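You operate a simulated robot arm through the tools that you are given. There is no shell and no other tool. Be economical: measure what you need, move in short steps, check, and stop when the job is done.

Carry out the task below with a simulated two-armed robot. There is one attempt and no reset: what you move stays moved.

JOB
Set the yellow meter to the probe's range, switch it on and stand the probe in the white stand.
Fine: the range is on the probe's label; hold the meter still by its handle for the slider.

The check looks at the end state, three seconds after you hand in, the way a careful person would. Anything else that was tipped, shoved, dropped, spilled or broken makes it a failure.

ROBOT AND FRAMES
Two 7-joint arms with fingered hands on one trunk, on a base that drives. Base frame: it is fixed to the floor where the robot stands at the start and does not move with it; the origin is under the middle of the robot, x ahead of it, y to its left, z up; the surface under the hand at the start is at about z = 80. Units: cm, degrees, N and s.
The left shoulder is at the start at [7, 14.5, 103.7], the right one opposite. With the tool pointing down near the work surface each hand reaches from about 44 to 80 cm from the robot's upright axis, wherever it stands, measured 20 degrees to its own side. Places, roughly: black slider [50, 10, 90]; blue knob [50, -40, 80]; socket of the white stand [50, -30, 80]; white button [50, 20, 80]. Payload 3.5 kg a hand.
The TCP of each hand is the grasp point between the finger pads, 2.5 cm short of the fingertips. In the tool frame z runs along the fingers and y along their closing line. Largest opening 8.8 cm; the body of the gripper starts 2.9 cm behind the TCP. The gripper is a hand of 4 fingers: y runs from the thumb to the fingers, the wrist lies at [-1.3, -9.7, -16.2] in the tool frame, and closing takes about 1.5 s.
Orientation is told as [roll, pitch, yaw] about the base's x, y, z axes, in that order, counted from this pose: with the fingers straight down and the wrist toward the robot, the tool's x, y and z point along [0, 1, 0], [1, 0, 0] and [0, 0, -1] of the base frame.

CONTROLS
- The arms move only by the tool send_rows. It takes "left_targets", "right_targets" or both (then of equal length, played together; a hand with none holds still); each is a list of rows, each a list of 6 numbers: the shift along the base's x, y, z in mm, then the turn, a rotation vector about the base's x, y, z in degrees. In form: [[tx, ty, tz, wx, wy, wz], ...]. A call has 1 to 12 rows; each row shifts and turns the commanded pose from where the row before left it. "left_fingers" and "right_fingers" are, for a hand that has rows, the finger opening in mm, from 0 to 88, set as the call begins (left out, the last holds). Rows are played at 5 a second. More than 5 cm and 8.6 degrees between two rows, or a gripper value outside its range, and nothing of the call is played. Where a pose cannot be reached the arm comes as near as it can. A force on the tool above 40 N (or 10 N above the force at the start of the call, whichever is more), or a blocked arm, ends the call early, and 0.2 s more pass. The fingers move at their own pace (about 4.5 cm/s each) and stop on an object; they squeeze with about 27 N. The grip force told is the motor's: it shows also when the fingers shut on nothing. Time passes only in rows, and 0.2 s behind the last, so rows that do not move let the fingers close. It gives the time, the measured TCP pose, the force on the tool (base axes), the opening and the grip force at its end, in the units of the frame above (readings bear some noise), with the torque about the TCP (base axes, N m) and any sound that the robot's microphone picked up.
- Cameras (640 x 400 px; columns grow to the right, rows downward): "scene" is now at [13.69, -0.16, 135.11]; the picture's right is [-0.02, -1.00, 0.00], its down [-0.61, 0.01, -0.79] and it looks along [0.79, -0.01, -0.61] (base axes); focal length 238 px, centre (320, 200). "left" rides on the left gripper at [-6.4, -8.3, -9.8] in its tool frame; the picture's right is [-0.62, -0.37, 0.69], its down [0.71, -0.63, 0.30] and it looks along [0.32, 0.68, 0.65] (tool axes); focal length 265 px, centre (320, 200). "right" rides on the right gripper at [6.4, -8.3, -9.8] in its tool frame; the picture's right is [-0.62, 0.37, -0.69], its down [-0.71, -0.63, 0.30] and it looks along [-0.32, 0.68, 0.65] (tool axes); focal length 265 px, centre (320, 200). There is no depth. A picture from a camera that has moved, and an enlarged one, comes with that camera's place and axes in the base frame and with its lens.
- snapshot(camera): a new picture of that camera. No time passes.
- lift_body(by): slides the trunk up (or, below 0, down) by that many cm; the arms and the scene camera ride with it, the base frame stays. It gives what a move gives, with no picture.
- roll_base(legs): drives the robot by 1 to 6 legs, each [ahead, left, turn to the left] in cm, cm and degrees, along the robot's own axes; the way and the turn of a leg run together, so that a leg with both is an arc; at most 150 cm and 180 degrees a leg. The arms and the cameras ride along, it lands a little off, and it stops where it bumps. It gives what a move gives.
- set_fingers(index, middle, ring, thumb_bend, thumb_turn, hand): sets how far each is bent, from 0 (flat) to 1 (curled in); at 0.3 the hand is open as for a grip, at 0.7 the pads meet at the TCP. One left out holds its place. A second passes; each finger stops where it meets its share of the squeeze, and holds until it gets a number again. A gripper value or a shape takes the hand back. It gives what a move gives, with no picture; readings hold the bend of each and the force on the fingers (four entries, about 0 where the hand has none), thumb and palm. thumb_turn goes from beside the hand (0) to across from the fingers (1), as for a grip.
- set_grasp(shape, hand): the hand has 4 fingers and takes this shape, open, in about a second: jaw (thumb against the fingers, like two jaws); tri (thumb and two fingers); tip (a fingertip pinch); poke (one finger out to press); point (the index stretched); flat (the hand flat); cup (the hand cupped); fist (a fist). The gripper value then closes the fingers along that shape, each until it touches; the sizes above hold for jaw. It gives what a move gives, with no picture.
- head_to(pan, tilt): turns the head with the scene camera to pan (to the left, within 86 degrees either way) and tilt (down, from -29 to 69), counted from straight ahead of the robot. It gives what a move gives.
- zoom(camera, box): a new picture of the part [left, top, right, bottom] of that camera's present view, enlarged. No time passes.
- job_done(): hands the job in; it is judged then, once.

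Work in short steps. Places have to be worked out from the pictures, the camera data and where the tool is seen: move nearer, look again, correct. Check each grasp and each placing, and mend what went wrong. You have 120 turns and 92 pictures in all, those below and enlarged ones among them. Open the grippers and draw the arms clear of the work before you hand the job in, unless the task says otherwise; then end with one line.

The tools are called after "Call:" by a JSON object that holds its "method" and its "body". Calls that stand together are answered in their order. send_rows: Moves the arms, as the interface text tells. Its arguments: {"type":"object","properties":{"left_targets":{"type":"array","items":{"type":"array","items":{"type":"number"}}},"left_fingers":{"type":"number"},"right_targets":{"type":"array","items":{"type":"array","items":{"type":"number"}}},"right_fingers":{"type":"number"}},"required":[]} The other tools are called the same way: lift_body (by) slides the trunk up or down; set_grasp (shape, hand) gives the hand a shape; set_fingers (index, middle, ring, thumb_bend, thumb_turn, hand) moves the fingers one by one; roll_base (legs) drives the base; head_to (pan, tilt) turns the head that bears the scene camera; snapshot (camera) takes a picture; zoom (camera, box) takes an enlarged picture of a part of a camera's view; job_done () hands the job in.

At the start:

```text
time: 0.0
left_eef_pos: [47.08, 30.42, 119.81]
left_tool_rot: [0.0, 0.0, 0.0]
left_contact_force: [0.1, -0.2, 0.2]
left_wrist_torque: [0.01, 0.01, -0.01]
left_opening: 8.76
left_finger_force: 0.0
left_shape: jaw
left_bend: [0.3, 0.3, 0.3, 0.3, 0.98]
left_finger forces: [0.1, 0.0, 0.0, 0.0, 0.0, 0.0]
right_eef_pos: [51.41, -12.03, 109.89]
right_tool_rot: [0.1, 0.0, 0.0]
right_contact_force: [0.3, 0.2, -0.4]
right_wrist_torque: [0.0, 0.01, 0.0]
right_opening: 8.76
right_finger_force: 0.0
right_shape: jaw
right_bend: [0.3, 0.3, 0.3, 0.3, 0.98]
right_finger forces: [0.0, 0.1, 0.0, 0.0, 0.0, 0.0]
trunk travel left (down, up): [-60.0, 24.0]
robot x, y, heading: [0.51, -0.06, 0.2]
head pan, tilt: [-1.1, 37.7]
```

scene: 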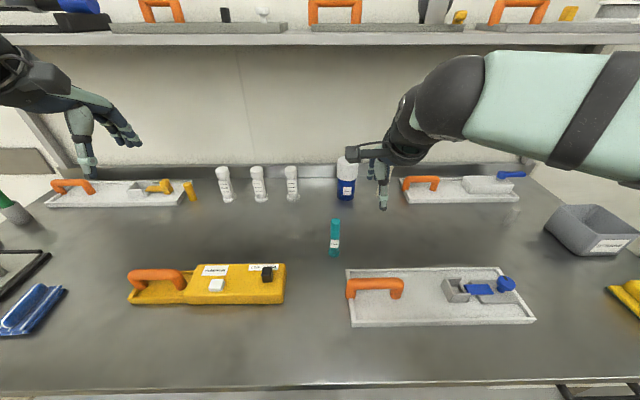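
right: 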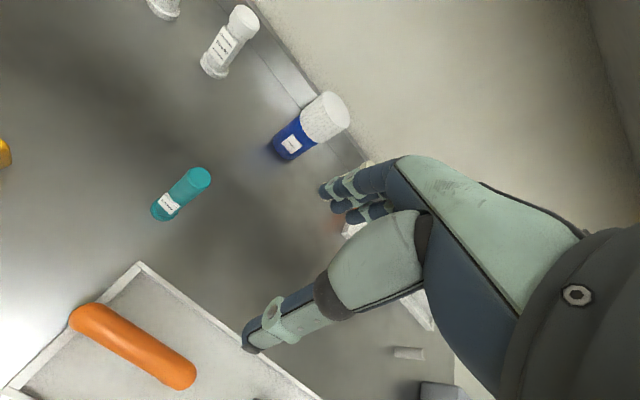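
left: 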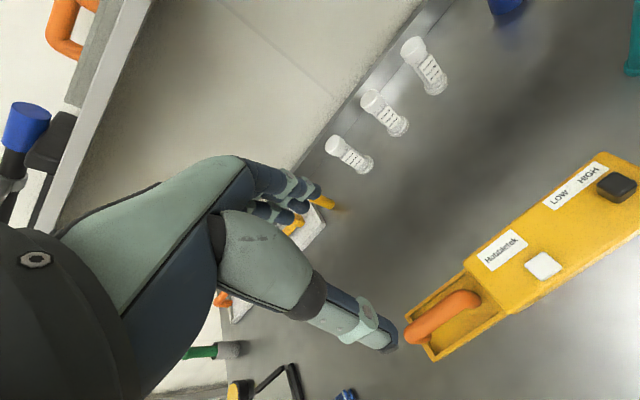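

The teal cylinder looks like the probe and the yellow meter has a LOW/HIGH slider. I zoom in on the probe label, the meter and the white stand.

Call:
{"method": "zoom", "body": {"camera": "right", "box": [130, 150, 230, 230]}}

Call:
{"method": "zoom", "body": {"camera": "scene", "box": [120, 210, 350, 340]}}

Call:
{"method": "zoom", "body": {"camera": "scene", "box": [320, 200, 550, 340]}}

Call:
{"method": "zoom", "body": {"camera": "left", "box": [400, 130, 640, 370]}}

```text
5.00 times, centred on (180, 190) of right
camera zoom: at [42.92, -5.62, 119.79], right [0.37, -0.62, 0.69], down [-0.63, -0.71, -0.3], along [0.68, -0.32, -0.65], focal length 1327 px, centre (1020, 250)
```

zoom: 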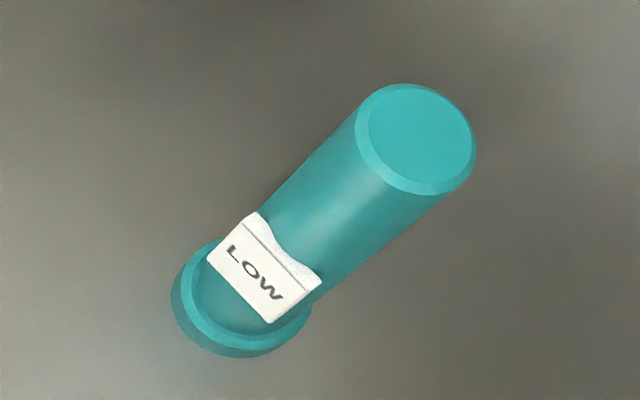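

```text
2.78 times, centred on (235, 275) of scene
camera zoom: at [13.69, -0.16, 135.11], right [-0.02, -1.0, 0.0], down [-0.61, 0.01, -0.79], along [0.79, -0.01, -0.61], focal length 662 px, centre (556, -9)
```

zoom: 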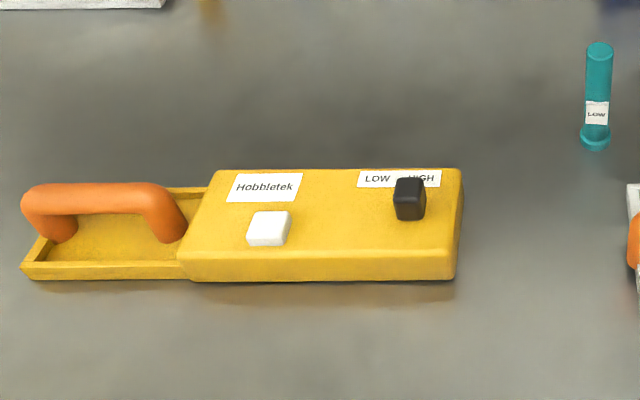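

```text
2.78 times, centred on (435, 270) of scene
camera zoom: at [13.69, -0.16, 135.11], right [-0.02, -1.0, 0.0], down [-0.61, 0.01, -0.79], along [0.79, -0.01, -0.61], focal length 662 px, centre (0, 5)
```

zoom: 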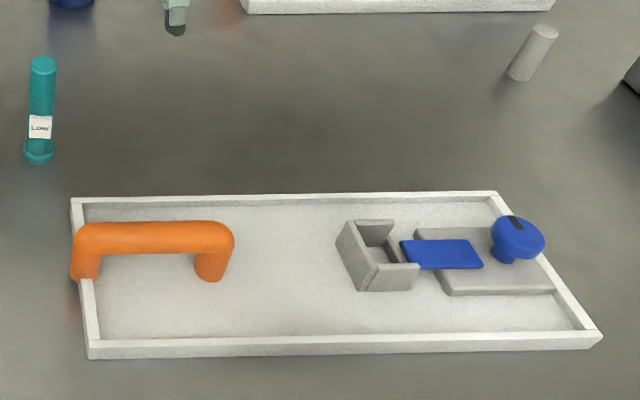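

```text
1.67 times, centred on (520, 250) of left
camera zoom: at [38.8, 24.05, 129.72], right [-0.37, -0.62, -0.69], down [-0.63, 0.71, -0.3], along [0.68, 0.32, -0.65], focal length 442 px, centre (-13, 117)
```

zoom: 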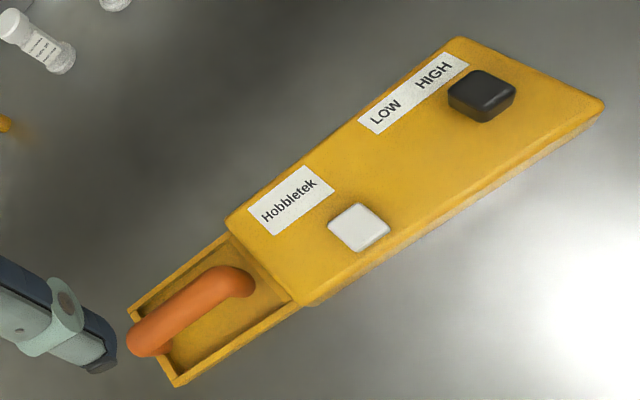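

Probe label reads LOW, and the slider is at HIGH. I now move the right hand to look at the stand with its knob and blue plate.

Call:
{"method": "send_rows", "body": {"right_targets": [[-20, -33, -12, 0, 0, 0], [-20, -33, -12, 0, 0, 0], [-20, -33, -12, 0, 0, 0], [-14, -31, -13, 0, 0, 0]]}}

Call:
{"method": "snapshot", "body": {"camera": "right"}}

Call:
{"method": "zoom", "body": {"camera": "scene", "box": [430, 260, 540, 330]}}

```text
time: 1.0
left_eef_pos: [47.05, 30.35, 120.07]
left_tool_rot: [0.0, 0.1, 0.1]
left_contact_force: [0.1, 0.5, 0.9]
left_wrist_torque: [0.04, -0.01, 0.0]
left_opening: 8.78
left_finger_force: 0.1
left_shape: jaw
left_bend: [0.3, 0.3, 0.3, 0.3, 0.98]
left_finger forces: [0.0, 0.0, 0.1, 0.0, 0.0, 0.0]
right_eef_pos: [43.82, -25.13, 105.01]
right_tool_rot: [0.1, 0.0, 0.0]
right_contact_force: [0.5, -0.1, -0.3]
right_wrist_torque: [0.0, 0.01, -0.01]
right_opening: 8.74
right_finger_force: 0.1
right_shape: jaw
right_bend: [0.3, 0.3, 0.3, 0.3, 0.98]
right_finger forces: [0.0, 0.0, 0.0, 0.1, 0.0, 0.1]
trunk travel left (down, up): [-60.0, 24.0]
robot x, y, heading: [0.07, 0.21, 0.1]
head pan, tilt: [-1.1, 37.7]
```

```text
84 pictures are left
camera right: at [35.43, -18.8, 114.84], right [0.37, -0.62, 0.69], down [-0.63, -0.71, -0.31], along [0.68, -0.32, -0.65], focal length 265 px, centre (320, 200)
```

right: 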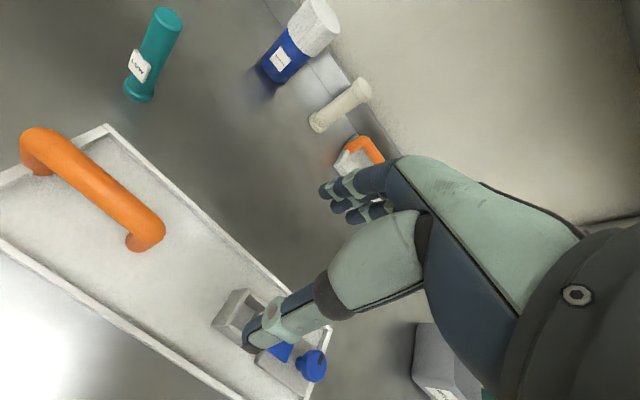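

```text
5.71 times, centred on (485, 295) of scene
camera zoom: at [13.64, -0.41, 135.12], right [-0.02, -1.0, 0.0], down [-0.61, 0.01, -0.79], along [0.79, -0.01, -0.61], focal length 1358 px, centre (-623, -343)
```

zoom: 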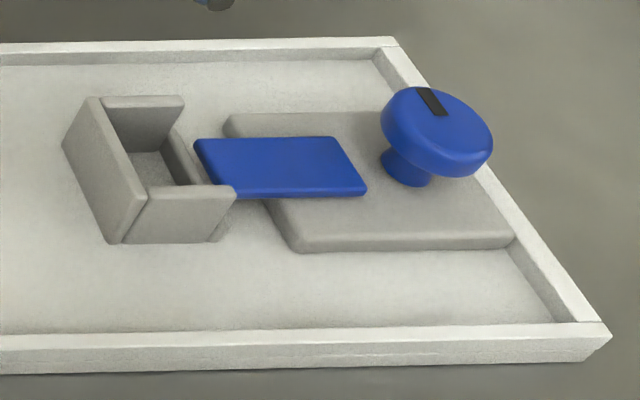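

The stand has an open square socket near (44.7, -33, 83), with a blue jaw beside it. I'll do the meter first: drive the base 18 cm left so that both hands reach it well, then look.

Call:
{"method": "roll_base", "body": {"legs": [[0, 18, 0]]}}

Call:
{"method": "snapshot", "body": {"camera": "scene"}}

Call:
{"method": "snapshot", "body": {"camera": "right"}}

```text
time: 2.5
left_eef_pos: [47.04, 48.51, 119.91]
left_tool_rot: [0.2, -0.1, -0.1]
left_contact_force: [-0.3, -1.2, 0.6]
left_wrist_torque: [0.0, 0.01, -0.02]
left_opening: 8.76
left_finger_force: 0.0
left_shape: jaw
left_bend: [0.3, 0.3, 0.3, 0.3, 0.98]
left_finger forces: [0.0, 0.0, 0.0, 0.0, 0.0, 0.0]
right_eef_pos: [43.8, -6.92, 104.94]
right_tool_rot: [0.1, -0.1, -0.1]
right_contact_force: [0.0, 0.2, -0.8]
right_wrist_torque: [0.06, 0.01, 0.02]
right_opening: 8.72
right_finger_force: 0.1
right_shape: jaw
right_bend: [0.3, 0.3, 0.3, 0.3, 0.98]
right_finger forces: [0.0, 0.0, 0.0, 0.1, 0.0, 0.0]
trunk travel left (down, up): [-60.0, 24.0]
robot x, y, heading: [0.12, 18.26, 0.3]
head pan, tilt: [-1.1, 37.7]
```

```text
82 pictures are left
camera scene: at [13.71, 17.86, 135.11], right [-0.02, -1.0, 0.0], down [-0.61, 0.01, -0.79], along [0.79, -0.02, -0.61], focal length 238 px, centre (320, 200)
```

scene: 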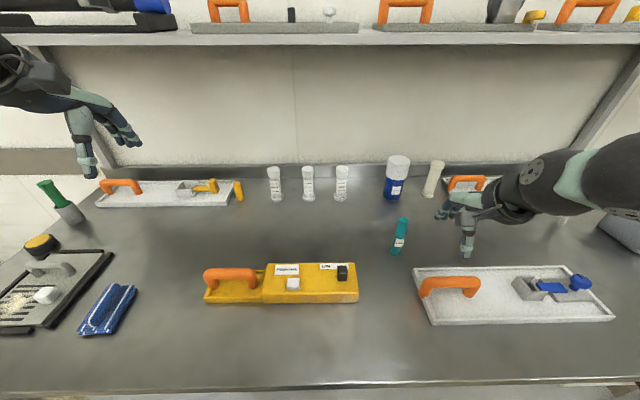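

```text
81 pictures are left
camera right: at [35.5, -0.56, 114.87], right [0.37, -0.62, 0.69], down [-0.63, -0.71, -0.3], along [0.68, -0.33, -0.65], focal length 265 px, centre (320, 200)
```

right: 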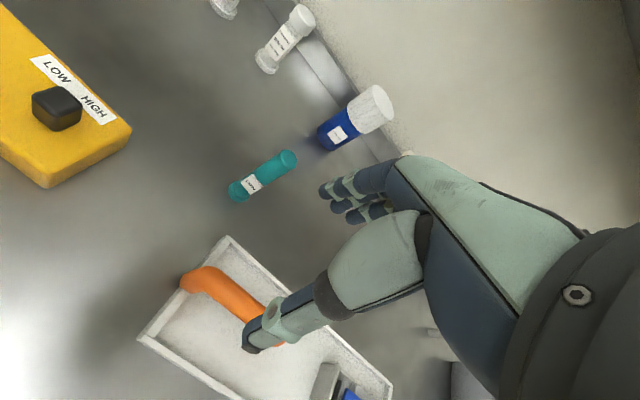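

Triangulating: the handle bar centre is about (48.4, 38, 86) and the slider about (47.6, 11.8, 87). I bring the left hand above the handle, then look.

Call:
{"method": "send_rows", "body": {"left_targets": [[2, -18, -38, 0, 0, 0], [2, -18, -38, 0, 0, 0], [2, -18, -38, 0, 0, 0], [2, -18, -38, 0, 0, 0], [3, -18, -38, 0, 0, 0], [3, -18, -38, 0, 0, 0]]}}

Call:
{"method": "snapshot", "body": {"camera": "left"}}

Call:
{"method": "zoom", "body": {"camera": "scene", "box": [160, 200, 380, 340]}}

```text
time: 3.9
left_eef_pos: [48.81, 37.65, 96.91]
left_tool_rot: [0.0, 0.1, -0.1]
left_contact_force: [-0.2, -0.7, 0.8]
left_wrist_torque: [0.02, 0.03, 0.0]
left_opening: 8.79
left_finger_force: 0.1
left_shape: jaw
left_bend: [0.3, 0.3, 0.3, 0.3, 0.98]
left_finger forces: [0.0, 0.0, 0.0, 0.0, 0.1, 0.1]
right_eef_pos: [43.99, -7.08, 104.96]
right_tool_rot: [0.0, 0.2, -0.1]
right_contact_force: [0.3, -0.2, 0.3]
right_wrist_torque: [-0.02, -0.02, -0.02]
right_opening: 8.76
right_finger_force: 0.1
right_shape: jaw
right_bend: [0.3, 0.3, 0.3, 0.3, 0.98]
right_finger forces: [0.0, 0.0, 0.1, 0.1, 0.1, 0.0]
trunk travel left (down, up): [-60.0, 24.0]
robot x, y, heading: [0.18, 17.97, -0.1]
head pan, tilt: [-1.1, 37.7]
```

```text
80 pictures are left
camera left: at [40.47, 31.16, 106.84], right [-0.37, -0.62, -0.69], down [-0.63, 0.72, -0.3], along [0.68, 0.32, -0.65], focal length 265 px, centre (320, 200)
```

left: 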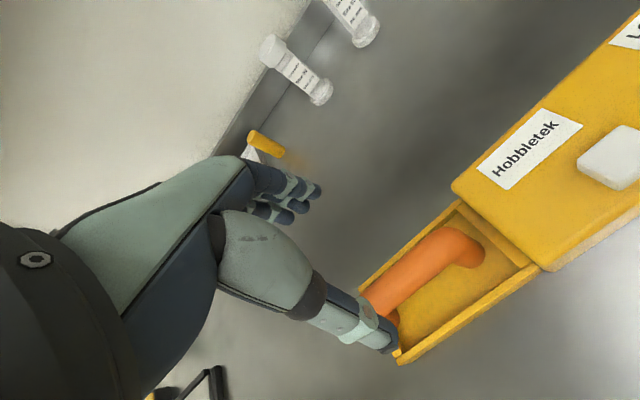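

```text
2.86 times, centred on (270, 270) of scene
camera zoom: at [13.84, 17.85, 135.09], right [-0.02, -1.0, 0.0], down [-0.61, 0.01, -0.79], along [0.79, -0.02, -0.61], focal length 679 px, centre (463, 0)
```

zoom: 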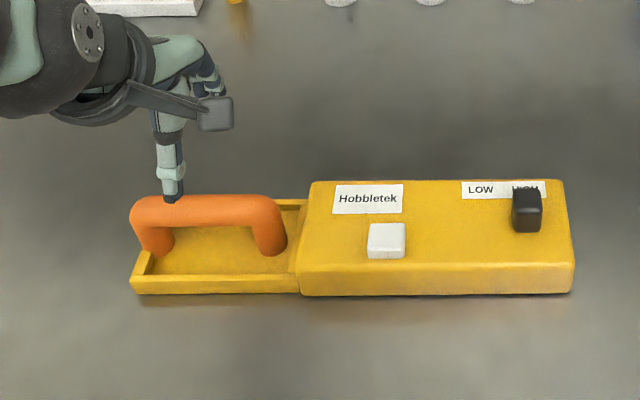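

The hand is aligned over the bar. I narrow the opening to 55 mm and lower to z≈86.7, so that the tips stay above the tray walls, then close.

Call:
{"method": "send_rows", "body": {"left_targets": [[-1, 0, 0, 0, 0, 0], [-1, 0, 0, 0, 0, 0], [-1, 0, -25, 0, 0, 0], [-1, 0, -25, 0, 0, 0], [0, 0, -25, 0, 0, 0], [0, 0, -15, 0, 0, 0], [0, 0, -12, 0, 0, 0]], "left_fingers": 55}}

Call:
{"method": "snapshot", "body": {"camera": "left"}}

Call:
{"method": "zoom", "body": {"camera": "scene", "box": [160, 200, 380, 340]}}

```text
time: 5.5
left_eef_pos: [48.14, 37.83, 86.89]
left_tool_rot: [-0.1, 0.0, -0.1]
left_contact_force: [0.3, -0.1, -0.4]
left_wrist_torque: [-0.02, 0.02, -0.02]
left_opening: 5.54
left_finger_force: 0.0
left_shape: jaw
left_bend: [0.28, 0.39, 0.36, 0.63, 1.0]
left_finger forces: [0.0, 0.0, 0.0, 0.0, 0.0, 0.1]
right_eef_pos: [43.9, -6.89, 105.08]
right_tool_rot: [-0.1, 0.0, -0.1]
right_contact_force: [-0.6, -1.0, 1.3]
right_wrist_torque: [-0.02, 0.0, 0.01]
right_opening: 8.74
right_finger_force: 0.1
right_shape: jaw
right_bend: [0.3, 0.3, 0.3, 0.3, 0.98]
right_finger forces: [0.0, 0.1, 0.0, 0.0, 0.0, 0.0]
trunk travel left (down, up): [-60.0, 24.0]
robot x, y, heading: [0.01, 18.37, -0.1]
head pan, tilt: [-1.1, 37.7]
```

```text
78 pictures are left
camera left: at [39.9, 31.32, 96.66], right [-0.37, -0.62, -0.69], down [-0.63, 0.72, -0.3], along [0.68, 0.32, -0.65], focal length 265 px, centre (320, 200)
```

left: 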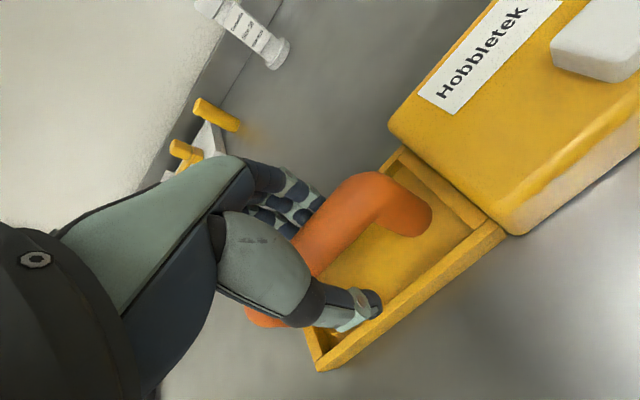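

```text
2.86 times, centred on (270, 270) of scene
camera zoom: at [13.75, 17.96, 135.1], right [-0.02, -1.0, 0.0], down [-0.61, 0.01, -0.79], along [0.79, -0.02, -0.61], focal length 679 px, centre (463, 0)
```

zoom: 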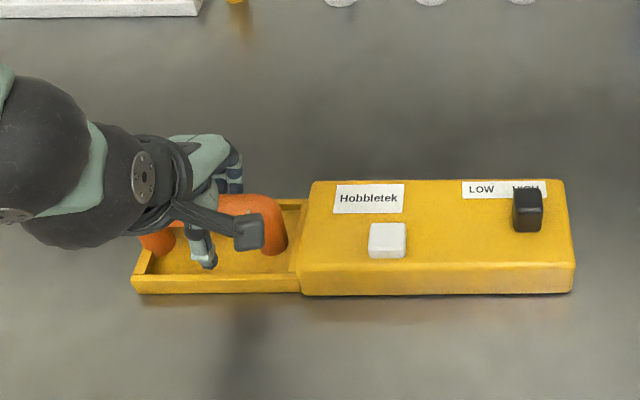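

The bar sits between thumb and fingers and the meter has not moved. I close the left hand on the handle.

Call:
{"method": "send_rows", "body": {"left_targets": [[0, 0, 0, 0, 0, 0], [0, 0, 0, 0, 0, 0], [0, 0, 0, 0, 0, 0], [0, 0, 0, 0, 0, 0], [0, 0, 0, 0, 0, 0], [0, 0, 0, 0, 0, 0], [0, 0, 0, 0, 0, 0]], "left_fingers": 10}}

Call:
{"method": "set_grasp", "body": {"shape": "poke", "hand": "right"}}

Call:
{"method": "snapshot", "body": {"camera": "right"}}

Call:
{"method": "snapshot", "body": {"camera": "scene"}}

```text
time: 7.1
left_eef_pos: [48.17, 37.85, 86.8]
left_tool_rot: [0.0, 0.0, -0.1]
left_contact_force: [-1.1, -0.3, -1.4]
left_wrist_torque: [-0.06, -0.05, 0.0]
left_opening: 1.42
left_finger_force: 27.5
left_shape: jaw
left_bend: [0.74, 0.73, 0.71, 0.8, 1.0]
left_finger forces: [14.2, 2.1, 2.4, 0.1, 18.5, 0.0]
right_eef_pos: [43.83, -6.86, 104.89]
right_tool_rot: [0.0, 0.1, -0.1]
right_contact_force: [-0.3, 0.3, -0.8]
right_wrist_torque: [-0.02, 0.02, 0.01]
right_opening: 8.73
right_finger_force: 0.0
right_shape: jaw
right_bend: [0.3, 0.3, 0.3, 0.3, 0.98]
right_finger forces: [0.1, 0.0, 0.0, 0.1, 0.1, 0.0]
trunk travel left (down, up): [-60.0, 24.0]
robot x, y, heading: [0.14, 18.18, -0.0]
head pan, tilt: [-1.1, 37.7]
```

```text
time: 8.0
left_eef_pos: [48.16, 37.8, 86.75]
left_tool_rot: [0.0, -0.1, -0.2]
left_contact_force: [-0.5, 0.2, -1.2]
left_wrist_torque: [-0.06, -0.01, -0.04]
left_opening: 1.45
left_finger_force: 26.8
left_shape: jaw
left_bend: [0.74, 0.73, 0.71, 0.8, 1.0]
left_finger forces: [14.1, 2.2, 2.4, 0.0, 18.5, 0.0]
right_eef_pos: [44.0, -6.86, 105.03]
right_tool_rot: [0.1, -0.1, -0.1]
right_contact_force: [0.4, 0.2, 0.8]
right_wrist_torque: [0.0, -0.02, 0.0]
right_opening: 0.01
right_finger_force: 0.1
right_shape: poke
right_bend: [0.7, 0.7, 0.99, 1.0, 1.0]
right_finger forces: [0.1, 0.0, 0.0, 0.0, 0.0, 0.0]
trunk travel left (down, up): [-60.0, 24.0]
robot x, y, heading: [-0.44, 18.08, 0.0]
head pan, tilt: [-1.1, 37.7]
```

```text
76 pictures are left
camera right: at [35.52, -0.49, 114.88], right [0.37, -0.62, 0.69], down [-0.63, -0.71, -0.3], along [0.68, -0.33, -0.65], focal length 265 px, centre (320, 200)
```

right: 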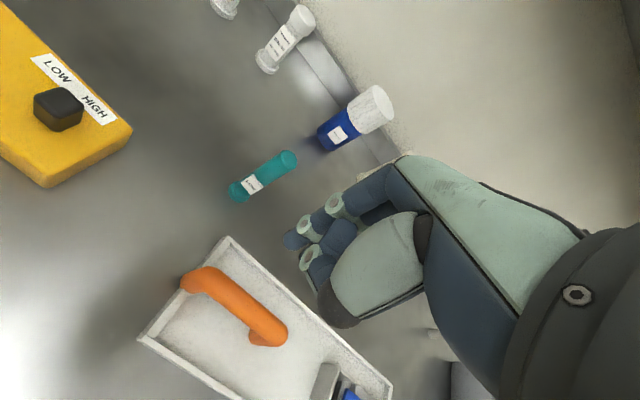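

```text
75 pictures are left
camera scene: at [13.73, 17.95, 135.11], right [-0.02, -1.0, 0.0], down [-0.61, 0.01, -0.79], along [0.79, -0.02, -0.61], focal length 238 px, centre (320, 200)
```

scene: 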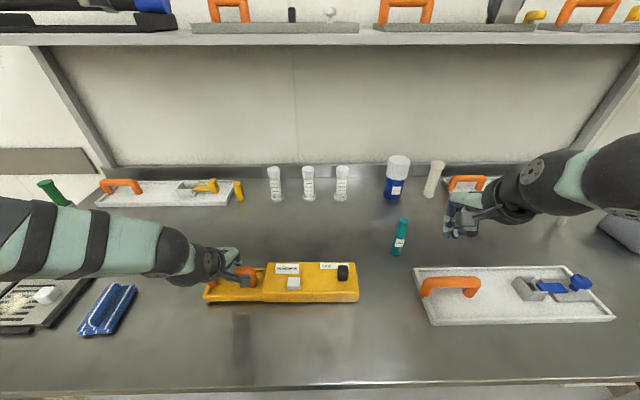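

The left hand grips the handle firmly (27 N). The right hand is in poke shape; I bring it to the right of the slider, still above it, and look.

Call:
{"method": "send_rows", "body": {"right_targets": [[8, 32, -22, 0, 0, 0], [8, 32, -22, 0, 0, 0], [8, 32, -22, 0, 0, 0], [8, 28, -22, 0, 0, 0]]}}

Call:
{"method": "snapshot", "body": {"camera": "right"}}

Call:
{"method": "zoom", "body": {"camera": "scene", "box": [240, 200, 440, 325]}}

Call:
{"method": "snapshot", "body": {"camera": "left"}}

```text
time: 9.0
left_eef_pos: [48.19, 38.01, 86.75]
left_tool_rot: [-0.1, 0.1, 0.0]
left_contact_force: [0.2, 0.3, -0.9]
left_wrist_torque: [-0.03, 0.02, -0.06]
left_opening: 1.43
left_finger_force: 27.0
left_shape: jaw
left_bend: [0.74, 0.73, 0.71, 0.8, 1.0]
left_finger forces: [13.8, 1.9, 2.5, 0.0, 18.0, 0.0]
right_eef_pos: [47.18, 5.72, 96.11]
right_tool_rot: [0.0, 0.1, -0.2]
right_contact_force: [-0.4, -0.1, 0.0]
right_wrist_torque: [-0.04, 0.02, 0.01]
right_opening: 0.0
right_finger_force: 0.1
right_shape: poke
right_bend: [0.7, 0.7, 0.99, 1.0, 1.0]
right_finger forces: [0.1, 0.1, 0.0, 0.1, 0.0, 0.1]
trunk travel left (down, up): [-60.0, 24.0]
robot x, y, heading: [0.07, 17.93, -0.3]
head pan, tilt: [-1.1, 37.7]
```

```text
74 pictures are left
camera right: at [38.85, 12.05, 106.03], right [0.37, -0.62, 0.69], down [-0.63, -0.71, -0.3], along [0.68, -0.33, -0.66], focal length 265 px, centre (320, 200)
```

right: 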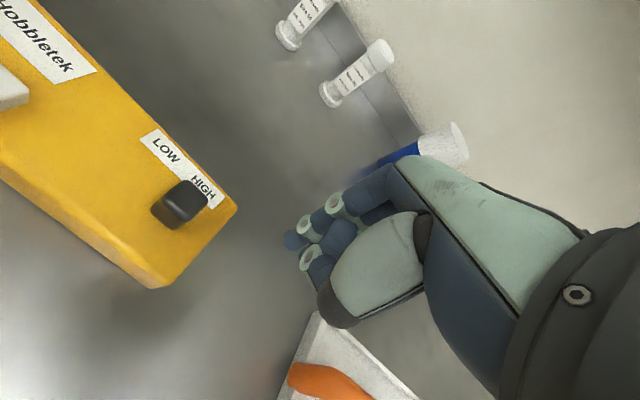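

```text
3.20 times, centred on (340, 262) of scene
camera zoom: at [13.86, 18.12, 135.09], right [-0.02, -1.0, 0.0], down [-0.61, 0.01, -0.79], along [0.79, -0.02, -0.61], focal length 761 px, centre (256, 0)
```

zoom: 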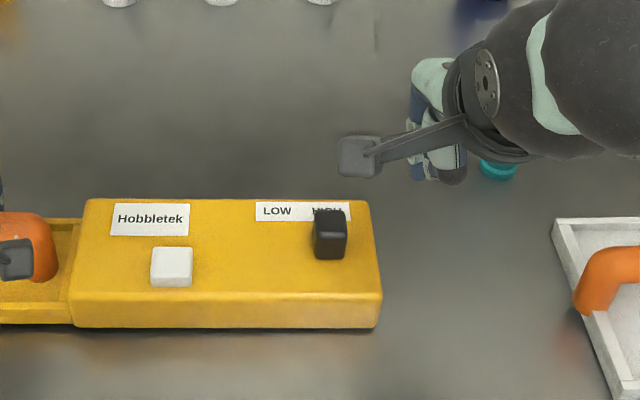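

```text
72 pictures are left
camera left: at [39.98, 31.42, 96.63], right [-0.37, -0.62, -0.69], down [-0.63, 0.72, -0.3], along [0.68, 0.32, -0.66], focal length 265 px, centre (320, 200)
```

left: 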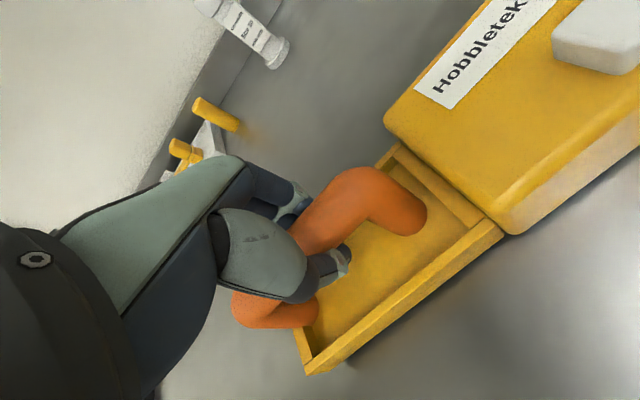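

Slider top is about (47.4, 12.0, 89.2), the slab top z≈86 and its right edge y≈8.3. I lower the fingertips to z≈87 beside the slider, then push gently to near contact.

Call:
{"method": "send_rows", "body": {"right_targets": [[-2, 3, -22, 0, 0, 0], [0, 0, -22, 0, 0, 0], [0, 0, -12, 0, 0, 0], [0, 0, -9, 0, 0, 0]]}}

Call:
{"method": "snapshot", "body": {"camera": "right"}}

Call:
{"method": "zoom", "body": {"camera": "scene", "box": [240, 200, 440, 325]}}

```text
time: 10.0
left_eef_pos: [48.27, 37.81, 86.84]
left_tool_rot: [0.1, 0.0, -0.2]
left_contact_force: [0.0, 0.6, -0.8]
left_wrist_torque: [-0.02, 0.01, -0.04]
left_opening: 1.43
left_finger_force: 26.4
left_shape: jaw
left_bend: [0.74, 0.73, 0.71, 0.8, 1.0]
left_finger forces: [13.6, 2.0, 2.5, 0.1, 17.6, 0.1]
right_eef_pos: [46.86, 5.86, 89.57]
right_tool_rot: [0.1, 0.0, -0.2]
right_contact_force: [-0.4, 0.1, -0.5]
right_wrist_torque: [-0.01, -0.03, -0.02]
right_opening: 0.02
right_finger_force: 0.0
right_shape: poke
right_bend: [0.7, 0.7, 0.99, 1.0, 1.0]
right_finger forces: [0.1, 0.0, 0.0, 0.1, 0.0, 0.0]
trunk travel left (down, up): [-60.0, 24.0]
robot x, y, heading: [0.03, 17.93, 0.0]
head pan, tilt: [-1.1, 37.7]
```

```text
71 pictures are left
camera right: at [38.55, 12.25, 99.53], right [0.37, -0.62, 0.69], down [-0.63, -0.71, -0.3], along [0.68, -0.33, -0.65], focal length 265 px, centre (320, 200)
```

right: 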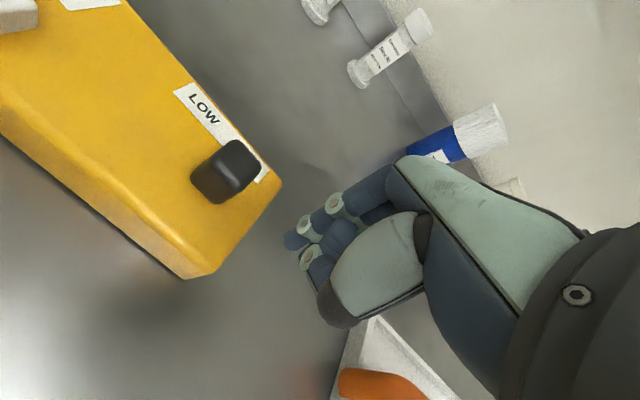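

```text
3.20 times, centred on (340, 262) of scene
camera zoom: at [13.78, 17.98, 135.1], right [-0.02, -1.0, 0.0], down [-0.61, 0.01, -0.79], along [0.79, -0.02, -0.61], focal length 761 px, centre (256, 0)
```

zoom: 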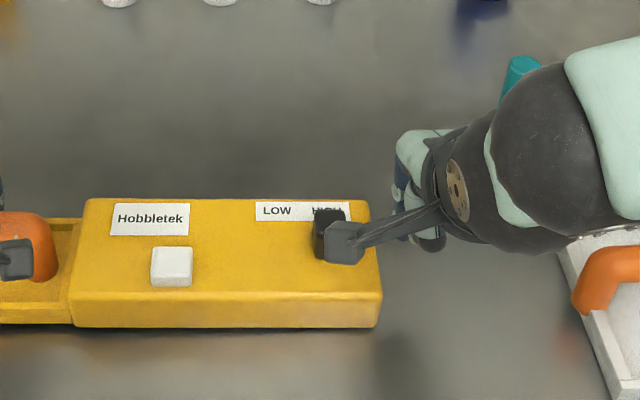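

No contact yet and the tips are level with the slider. I push along +y in 5 mm steps.

Call:
{"method": "send_rows", "body": {"right_targets": [[0, 5, 0, 0, 0, 0], [0, 5, 0, 0, 0, 0], [0, 5, 0, 0, 0, 0], [0, 5, 0, 0, 0, 0], [0, 5, 0, 0, 0, 0], [0, 5, 0, 0, 0, 0], [0, 5, 0, 0, 0, 0], [0, 5, 0, 0, 0, 0], [0, 4, 0, 0, 0, 0]]}}

Call:
{"method": "snapshot", "body": {"camera": "right"}}

Call:
{"method": "zoom", "body": {"camera": "scene", "box": [240, 200, 440, 325]}}

```text
time: 12.0
left_eef_pos: [48.24, 37.81, 86.74]
left_tool_rot: [0.0, 0.0, -0.1]
left_contact_force: [0.2, 1.7, -0.8]
left_wrist_torque: [-0.02, 0.0, -0.04]
left_opening: 1.42
left_finger_force: 27.5
left_shape: jaw
left_bend: [0.74, 0.73, 0.71, 0.8, 1.0]
left_finger forces: [13.7, 1.9, 2.5, 0.0, 17.4, 0.0]
right_eef_pos: [46.86, 10.3, 89.57]
right_tool_rot: [-0.1, 0.0, 0.0]
right_contact_force: [1.5, -1.4, -0.1]
right_wrist_torque: [-0.03, -0.04, -0.04]
right_opening: 0.0
right_finger_force: 0.0
right_shape: poke
right_bend: [0.7, 0.7, 0.99, 1.0, 1.0]
right_finger forces: [1.7, 0.0, 0.0, 0.0, 0.0, 0.0]
trunk travel left (down, up): [-60.0, 24.0]
robot x, y, heading: [-0.23, 18.12, -0.2]
head pan, tilt: [-1.1, 37.7]
```

```text
69 pictures are left
camera right: at [38.51, 16.67, 99.57], right [0.37, -0.62, 0.69], down [-0.63, -0.71, -0.3], along [0.68, -0.33, -0.65], focal length 265 px, centre (320, 200)
```

right: 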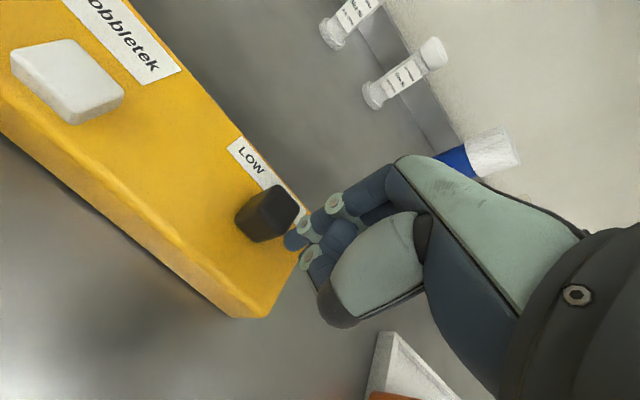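

```text
3.20 times, centred on (340, 262) of scene
camera zoom: at [13.74, 18.01, 135.1], right [-0.02, -1.0, 0.0], down [-0.61, 0.01, -0.79], along [0.79, -0.02, -0.61], focal length 761 px, centre (256, 0)
```

zoom: 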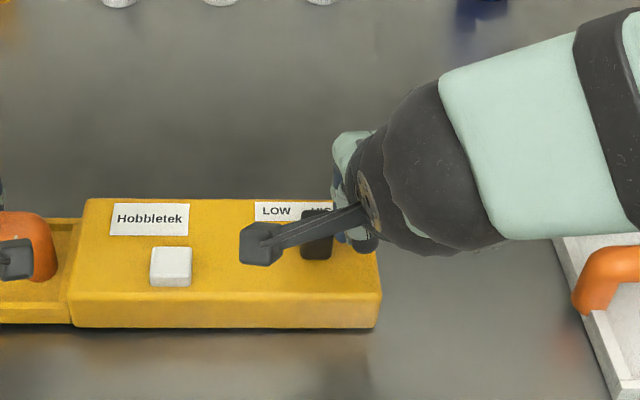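

The slider is moving freely (≈1.5 N) with the meter still. The finger bears on the slider's rear half, so I shift slightly toward me and keep pushing.

Call:
{"method": "send_rows", "body": {"right_targets": [[-3, 2, 0, 0, 0, 0], [-2, 5, 0, 0, 0, 0], [0, 5, 0, 0, 0, 0], [0, 5, 0, 0, 0, 0], [0, 4, 0, 0, 0, 0], [0, 4, 0, 0, 0, 0]]}}

Call:
{"method": "snapshot", "body": {"camera": "right"}}

Call:
{"method": "zoom", "body": {"camera": "scene", "box": [240, 200, 440, 325]}}

```text
time: 13.4
left_eef_pos: [48.15, 37.82, 86.82]
left_tool_rot: [-0.1, 0.0, -0.1]
left_contact_force: [-0.6, 2.4, -2.1]
left_wrist_torque: [-0.03, 0.0, 0.01]
left_opening: 1.42
left_finger_force: 26.8
left_shape: jaw
left_bend: [0.74, 0.73, 0.71, 0.8, 1.0]
left_finger forces: [13.1, 2.0, 3.0, 0.1, 17.6, 0.0]
right_eef_pos: [46.34, 12.81, 89.65]
right_tool_rot: [0.0, 0.0, -0.1]
right_contact_force: [-0.5, -1.2, 0.5]
right_wrist_torque: [-0.01, -0.01, 0.0]
right_opening: 0.0
right_finger_force: 0.2
right_shape: poke
right_bend: [0.7, 0.7, 0.99, 1.0, 1.0]
right_finger forces: [1.4, 0.1, 0.1, 0.0, 0.0, 0.1]
trunk travel left (down, up): [-60.0, 24.0]
robot x, y, heading: [0.14, 17.92, -0.2]
head pan, tilt: [-1.1, 37.7]
```

```text
67 pictures are left
camera right: at [38.0, 19.2, 99.56], right [0.37, -0.62, 0.69], down [-0.63, -0.71, -0.3], along [0.68, -0.33, -0.65], focal length 265 px, centre (320, 200)
```

right: 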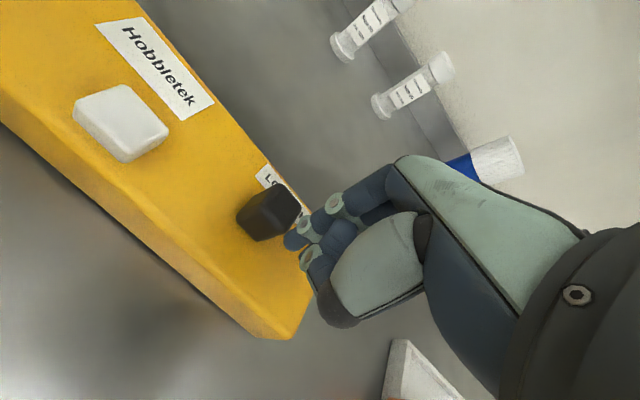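

```text
3.20 times, centred on (340, 262) of scene
camera zoom: at [13.74, 18.01, 135.1], right [-0.02, -1.0, 0.0], down [-0.61, 0.01, -0.79], along [0.79, -0.02, -0.61], focal length 761 px, centre (256, 0)
```

zoom: 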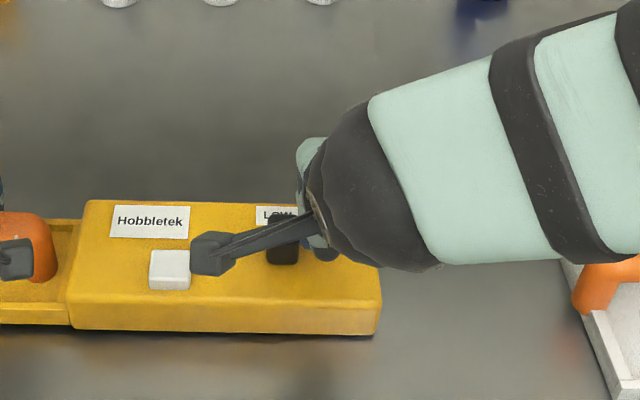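

The slider is almost beneath LOW. I go on in 2 mm steps and watch for the end stop.

Call:
{"method": "send_rows", "body": {"right_targets": [[0, 2, 0, 0, 0, 0], [0, 2, 0, 0, 0, 0], [0, 2, 0, 0, 0, 0]]}}

Call:
{"method": "zoom", "body": {"camera": "scene", "box": [240, 200, 440, 325]}}

```text
time: 14.2
left_eef_pos: [48.13, 37.85, 86.72]
left_tool_rot: [0.1, 0.0, -0.2]
left_contact_force: [-0.2, 3.9, -2.8]
left_wrist_torque: [-0.02, -0.01, 0.01]
left_opening: 1.42
left_finger_force: 27.0
left_shape: jaw
left_bend: [0.74, 0.73, 0.71, 0.8, 1.0]
left_finger forces: [13.0, 1.9, 3.0, 0.0, 17.7, 0.0]
right_eef_pos: [46.33, 13.33, 89.68]
right_tool_rot: [-0.1, 0.1, -0.2]
right_contact_force: [-0.4, -4.5, 0.4]
right_wrist_torque: [-0.09, -0.02, -0.04]
right_opening: 0.0
right_finger_force: 0.1
right_shape: poke
right_bend: [0.7, 0.7, 0.99, 1.0, 1.0]
right_finger forces: [4.8, 0.1, 0.0, 0.0, 0.0, 0.0]
trunk travel left (down, up): [-60.0, 24.0]
robot x, y, heading: [-0.08, 18.11, 0.2]
head pan, tilt: [-1.1, 37.7]
```

```text
3.20 times, centred on (340, 262) of scene
camera zoom: at [13.73, 17.97, 135.11], right [-0.02, -1.0, 0.0], down [-0.61, 0.01, -0.79], along [0.79, -0.02, -0.61], focal length 761 px, centre (256, 0)
```

zoom: 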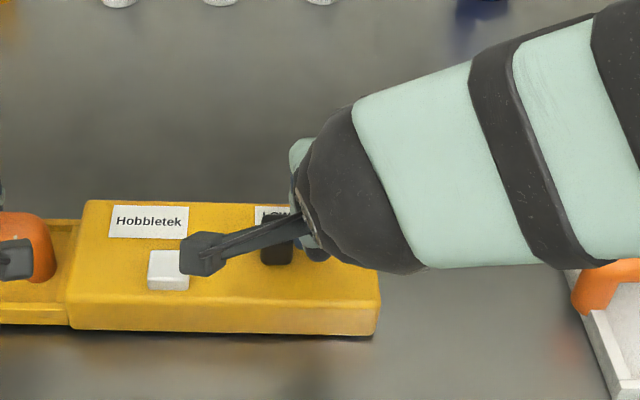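

Force rose to 4.5 N, so the stop is near. One more 3 mm to confirm, then I retreat right and up.

Call:
{"method": "send_rows", "body": {"right_targets": [[0, 2, 0, 0, 0, 0], [0, 1, 0, 0, 0, 0]]}}

Call:
{"method": "send_rows", "body": {"right_targets": [[0, -10, 0, 0, 0, 0], [0, -20, 0, 0, 0, 0], [0, -30, 20, 0, 0, 0], [0, -30, 40, 0, 0, 0]]}}

Call:
{"method": "zoom", "body": {"camera": "scene", "box": [240, 200, 440, 325]}}

```text
time: 14.8
left_eef_pos: [48.2, 37.96, 86.78]
left_tool_rot: [0.3, 0.1, -0.1]
left_contact_force: [1.3, 11.0, -2.9]
left_wrist_torque: [-0.02, -0.01, 0.05]
left_opening: 1.42
left_finger_force: 27.0
left_shape: jaw
left_bend: [0.74, 0.73, 0.71, 0.8, 1.0]
left_finger forces: [13.5, 2.5, 3.3, 0.0, 17.6, 0.0]
right_eef_pos: [46.43, 13.51, 89.67]
right_tool_rot: [-0.2, 0.1, -0.2]
right_contact_force: [-0.7, -11.4, 1.4]
right_wrist_torque: [-0.2, 0.0, -0.02]
right_opening: 0.01
right_finger_force: 0.1
right_shape: poke
right_bend: [0.7, 0.7, 0.99, 1.0, 1.0]
right_finger forces: [11.7, 0.0, 0.0, 0.0, 0.0, 0.0]
trunk travel left (down, up): [-60.0, 24.0]
robot x, y, heading: [0.22, 18.0, -0.1]
head pan, tilt: [-1.1, 37.7]
```

```text
time: 15.8
left_eef_pos: [47.99, 37.73, 86.92]
left_tool_rot: [0.0, -0.1, -0.1]
left_contact_force: [-0.1, -0.1, -1.2]
left_wrist_torque: [-0.02, 0.01, -0.02]
left_opening: 1.43
left_finger_force: 26.6
left_shape: jaw
left_bend: [0.74, 0.73, 0.71, 0.8, 1.0]
left_finger forces: [13.5, 2.0, 2.7, 0.0, 17.3, 0.0]
right_eef_pos: [46.41, 4.61, 95.67]
right_tool_rot: [0.2, -0.2, -0.1]
right_contact_force: [-1.3, -0.1, 0.6]
right_wrist_torque: [0.01, -0.03, -0.02]
right_opening: 0.01
right_finger_force: 0.1
right_shape: poke
right_bend: [0.7, 0.7, 0.99, 1.0, 1.0]
right_finger forces: [0.1, 0.1, 0.0, 0.0, 0.0, 0.1]
trunk travel left (down, up): [-60.0, 24.0]
robot x, y, heading: [0.22, 18.18, -0.3]
head pan, tilt: [-1.1, 37.7]
```

```text
3.20 times, centred on (340, 262) of scene
camera zoom: at [13.54, 17.84, 135.12], right [-0.02, -1.0, 0.0], down [-0.61, 0.01, -0.79], along [0.79, -0.02, -0.61], focal length 761 px, centre (256, 0)
```

zoom: 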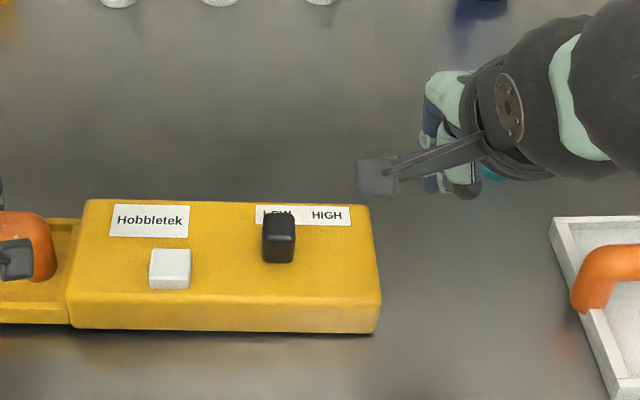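

The slider sits on LOW. Now I open the left hand, raise it off the handle, and then shape it to poke for the button at about (45.2, 23.1, 87).

Call:
{"method": "send_rows", "body": {"left_targets": [[0, 0, 0, 0, 0, 0], [0, 0, 0, 0, 0, 0], [0, 0, 0, 0, 0, 0], [0, 0, 0, 0, 0, 0], [0, 0, 20, 0, 0, 0], [0, 0, 40, 0, 0, 0], [0, 0, 40, 0, 0, 0]], "left_fingers": 55}}

Call:
{"method": "set_grasp", "body": {"shape": "poke", "hand": "left"}}

Call:
{"method": "send_rows", "body": {"left_targets": [[-9, -34, 0, 0, 0, 0], [-9, -34, 0, 0, 0, 0], [-8, -34, 0, 0, 0, 0], [-8, -34, 0, 0, 0, 0]], "right_targets": [[0, -40, 0, 0, 0, 0], [0, -40, 0, 0, 0, 0], [0, -30, 10, 0, 0, 0], [0, 0, 0, 0, 0, 0]]}}

Call:
{"method": "snapshot", "body": {"camera": "left"}}

Call:
{"method": "zoom", "body": {"camera": "scene", "box": [180, 200, 420, 350]}}

```text
time: 17.4
left_eef_pos: [48.09, 37.77, 96.74]
left_tool_rot: [0.0, 0.0, -0.2]
left_contact_force: [-0.6, 0.9, -0.3]
left_wrist_torque: [0.01, 0.0, -0.03]
left_opening: 5.48
left_finger_force: 0.1
left_shape: jaw
left_bend: [0.29, 0.4, 0.36, 0.63, 1.0]
left_finger forces: [0.0, 0.0, 0.0, 0.0, 0.1, 0.0]
right_eef_pos: [46.36, 4.68, 95.72]
right_tool_rot: [0.0, 0.0, 0.0]
right_contact_force: [0.6, -0.6, -0.2]
right_wrist_torque: [0.0, -0.03, 0.0]
right_opening: 0.0
right_finger_force: 0.1
right_shape: poke
right_bend: [0.7, 0.7, 0.99, 1.0, 1.0]
right_finger forces: [0.0, 0.1, 0.0, 0.0, 0.0, 0.0]
trunk travel left (down, up): [-60.0, 24.0]
robot x, y, heading: [0.36, 18.05, -0.2]
head pan, tilt: [-1.1, 37.7]
```

```text
time: 18.3
left_eef_pos: [48.05, 37.77, 96.71]
left_tool_rot: [0.0, 0.0, 0.0]
left_contact_force: [0.0, 0.0, -0.9]
left_wrist_torque: [-0.02, 0.0, 0.04]
left_opening: 0.0
left_finger_force: 0.0
left_shape: poke
left_bend: [0.7, 0.7, 0.99, 1.0, 1.0]
left_finger forces: [0.1, 0.1, 0.0, 0.1, 0.0, 0.0]
right_eef_pos: [46.45, 4.74, 95.58]
right_tool_rot: [0.0, 0.0, -0.1]
right_contact_force: [0.3, -0.8, -0.5]
right_wrist_torque: [0.01, -0.03, -0.02]
right_opening: 0.02
right_finger_force: 0.1
right_shape: poke
right_bend: [0.7, 0.7, 0.99, 1.0, 1.0]
right_finger forces: [0.1, 0.1, 0.0, 0.1, 0.1, 0.0]
trunk travel left (down, up): [-60.0, 24.0]
robot x, y, heading: [-0.1, 18.09, -0.2]
head pan, tilt: [-1.1, 37.7]
```

```text
time: 19.3
left_eef_pos: [44.7, 24.06, 96.91]
left_tool_rot: [0.0, 0.0, -0.1]
left_contact_force: [0.6, 0.0, -0.3]
left_wrist_torque: [0.02, 0.01, -0.03]
left_opening: 0.0
left_finger_force: 0.2
left_shape: poke
left_bend: [0.7, 0.7, 0.99, 1.0, 1.0]
left_finger forces: [0.0, 0.0, 0.1, 0.1, 0.1, 0.1]
right_eef_pos: [46.33, -6.56, 96.62]
right_tool_rot: [-0.1, 0.1, -0.1]
right_contact_force: [0.1, 0.1, -0.2]
right_wrist_torque: [0.02, 0.0, 0.01]
right_opening: 0.0
right_finger_force: 0.0
right_shape: poke
right_bend: [0.7, 0.7, 0.99, 1.0, 1.0]
right_finger forces: [0.0, 0.0, 0.0, 0.1, 0.0, 0.0]
trunk travel left (down, up): [-60.0, 24.0]
robot x, y, heading: [0.07, 18.2, -0.0]
head pan, tilt: [-1.1, 37.7]
```

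```text
63 pictures are left
camera left: at [36.48, 17.53, 106.7], right [-0.37, -0.62, -0.69], down [-0.63, 0.72, -0.3], along [0.68, 0.32, -0.65], focal length 265 px, centre (320, 200)
```

left: 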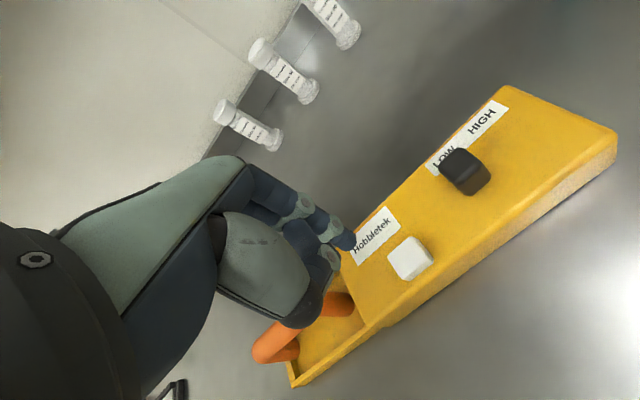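

```text
2.67 times, centred on (300, 275) of scene
camera zoom: at [13.71, 17.84, 135.11], right [-0.02, -1.0, 0.0], down [-0.61, 0.01, -0.79], along [0.79, -0.02, -0.61], focal length 634 px, centre (373, 0)
```

zoom: 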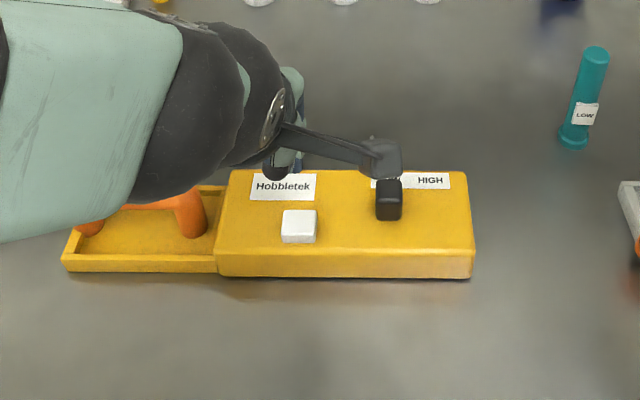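

The left index is above the button. I lower to just over it and then look.

Call:
{"method": "send_rows", "body": {"left_targets": [[0, 0, -25, 0, 0, 0], [0, 0, -20, 0, 0, 0], [0, 0, -12, 0, 0, 0]]}}

Call:
{"method": "snapshot", "body": {"camera": "left"}}

Call:
{"method": "zoom", "body": {"camera": "scene", "box": [220, 230, 380, 330]}}

```text
time: 20.1
left_eef_pos: [44.8, 24.25, 91.09]
left_tool_rot: [0.0, 0.0, -0.1]
left_contact_force: [-0.4, -0.3, 0.0]
left_wrist_torque: [0.02, -0.01, 0.02]
left_opening: 0.0
left_finger_force: 0.0
left_shape: poke
left_bend: [0.7, 0.7, 0.99, 1.0, 1.0]
left_finger forces: [0.0, 0.1, 0.1, 0.0, 0.1, 0.0]
right_eef_pos: [46.45, -6.32, 96.56]
right_tool_rot: [0.0, 0.0, -0.1]
right_contact_force: [0.1, -0.7, 0.0]
right_wrist_torque: [-0.01, -0.01, 0.02]
right_opening: 0.0
right_finger_force: 0.0
right_shape: poke
right_bend: [0.7, 0.7, 0.99, 1.0, 1.0]
right_finger forces: [0.0, 0.0, 0.0, 0.1, 0.0, 0.0]
trunk travel left (down, up): [-60.0, 24.0]
robot x, y, heading: [0.02, 18.22, -0.3]
head pan, tilt: [-1.1, 37.7]
```

```text
61 pictures are left
camera left: at [36.53, 17.67, 100.99], right [-0.37, -0.62, -0.69], down [-0.63, 0.72, -0.3], along [0.68, 0.32, -0.65], focal length 265 px, centre (320, 200)
```

left: 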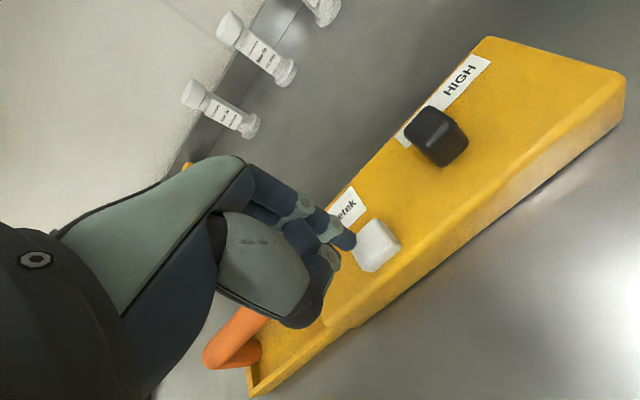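

```text
4.00 times, centred on (300, 280) of scene
camera zoom: at [13.74, 17.94, 135.11], right [-0.02, -1.0, 0.0], down [-0.61, 0.01, -0.79], along [0.79, -0.02, -0.61], focal length 951 px, centre (400, -120)
```

zoom: 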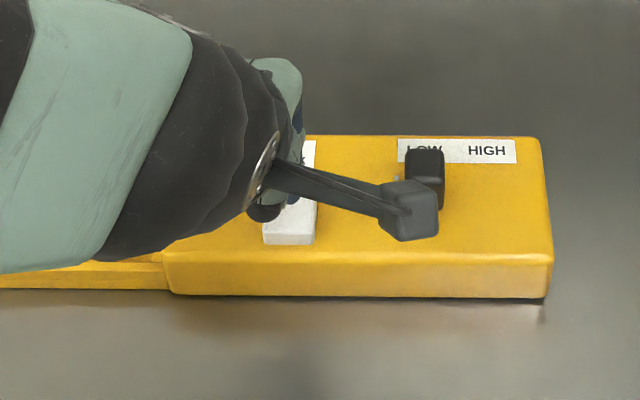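

The tip lands about 0.5 cm off the button's centre, so I shift slightly and press in small steps.

Call:
{"method": "send_rows", "body": {"left_targets": [[-3, -5, 0, 0, 0, 0], [0, 0, -8, 0, 0, 0], [0, 0, -4, 0, 0, 0], [0, 0, -3, 0, 0, 0]]}}

Call:
{"method": "zoom", "body": {"camera": "left", "box": [280, 160, 480, 285]}}

```text
time: 21.1
left_eef_pos: [44.47, 23.66, 89.55]
left_tool_rot: [0.0, 0.0, -0.1]
left_contact_force: [-0.2, 0.7, -0.1]
left_wrist_torque: [-0.02, 0.0, -0.02]
left_opening: 0.02
left_finger_force: 0.0
left_shape: poke
left_bend: [0.7, 0.7, 0.99, 1.0, 1.0]
left_finger forces: [0.0, 0.1, 0.1, 0.1, 0.1, 0.0]
right_eef_pos: [46.27, -6.38, 96.6]
right_tool_rot: [0.2, 0.1, -0.1]
right_contact_force: [-0.2, -0.1, 0.2]
right_wrist_torque: [0.0, -0.02, -0.01]
right_opening: 0.0
right_finger_force: 0.0
right_shape: poke
right_bend: [0.7, 0.7, 0.99, 1.0, 1.0]
right_finger forces: [0.1, 0.0, 0.0, 0.1, 0.0, 0.0]
trunk travel left (down, up): [-60.0, 24.0]
robot x, y, heading: [0.32, 17.9, 0.2]
head pan, tilt: [-1.1, 37.7]
```

```text
3.20 times, centred on (380, 222) of left
camera zoom: at [36.15, 17.22, 99.51], right [-0.37, -0.62, -0.69], down [-0.63, 0.72, -0.3], along [0.68, 0.32, -0.65], focal length 849 px, centre (128, 128)
```

zoom: 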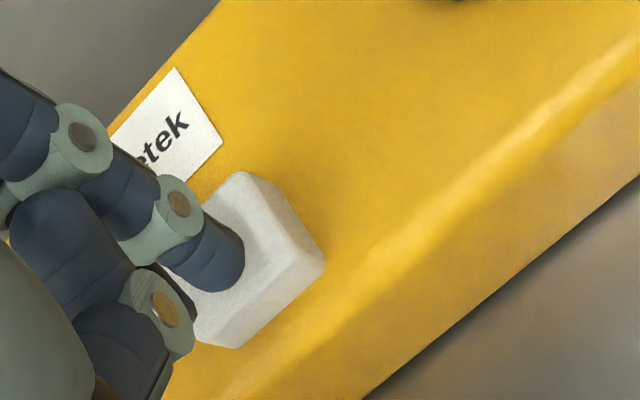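

The tip hovers right over the button, no contact yet. I keep pressing down.

Call:
{"method": "send_rows", "body": {"left_targets": [[0, 0, -2, 0, 0, 0], [0, 0, -2, 0, 0, 0], [0, 0, -2, 0, 0, 0]]}}

```text
time: 21.9
left_eef_pos: [44.42, 23.65, 88.97]
left_tool_rot: [0.0, 0.1, -0.1]
left_contact_force: [0.3, -0.8, -0.1]
left_wrist_torque: [0.02, 0.0, 0.02]
left_opening: 0.02
left_finger_force: 0.1
left_shape: poke
left_bend: [0.7, 0.7, 0.99, 1.0, 1.0]
left_finger forces: [0.0, 0.0, 0.1, 0.1, 0.1, 0.0]
right_eef_pos: [46.47, -6.41, 96.55]
right_tool_rot: [0.0, -0.1, -0.1]
right_contact_force: [-0.6, -0.3, -0.2]
right_wrist_torque: [0.0, 0.0, 0.0]
right_opening: 0.0
right_finger_force: 0.0
right_shape: poke
right_bend: [0.7, 0.7, 0.99, 1.0, 1.0]
right_finger forces: [0.0, 0.0, 0.1, 0.0, 0.0, 0.1]
trunk travel left (down, up): [-60.0, 24.0]
robot x, y, heading: [-0.14, 18.13, -0.1]
head pan, tilt: [-1.1, 37.7]
```

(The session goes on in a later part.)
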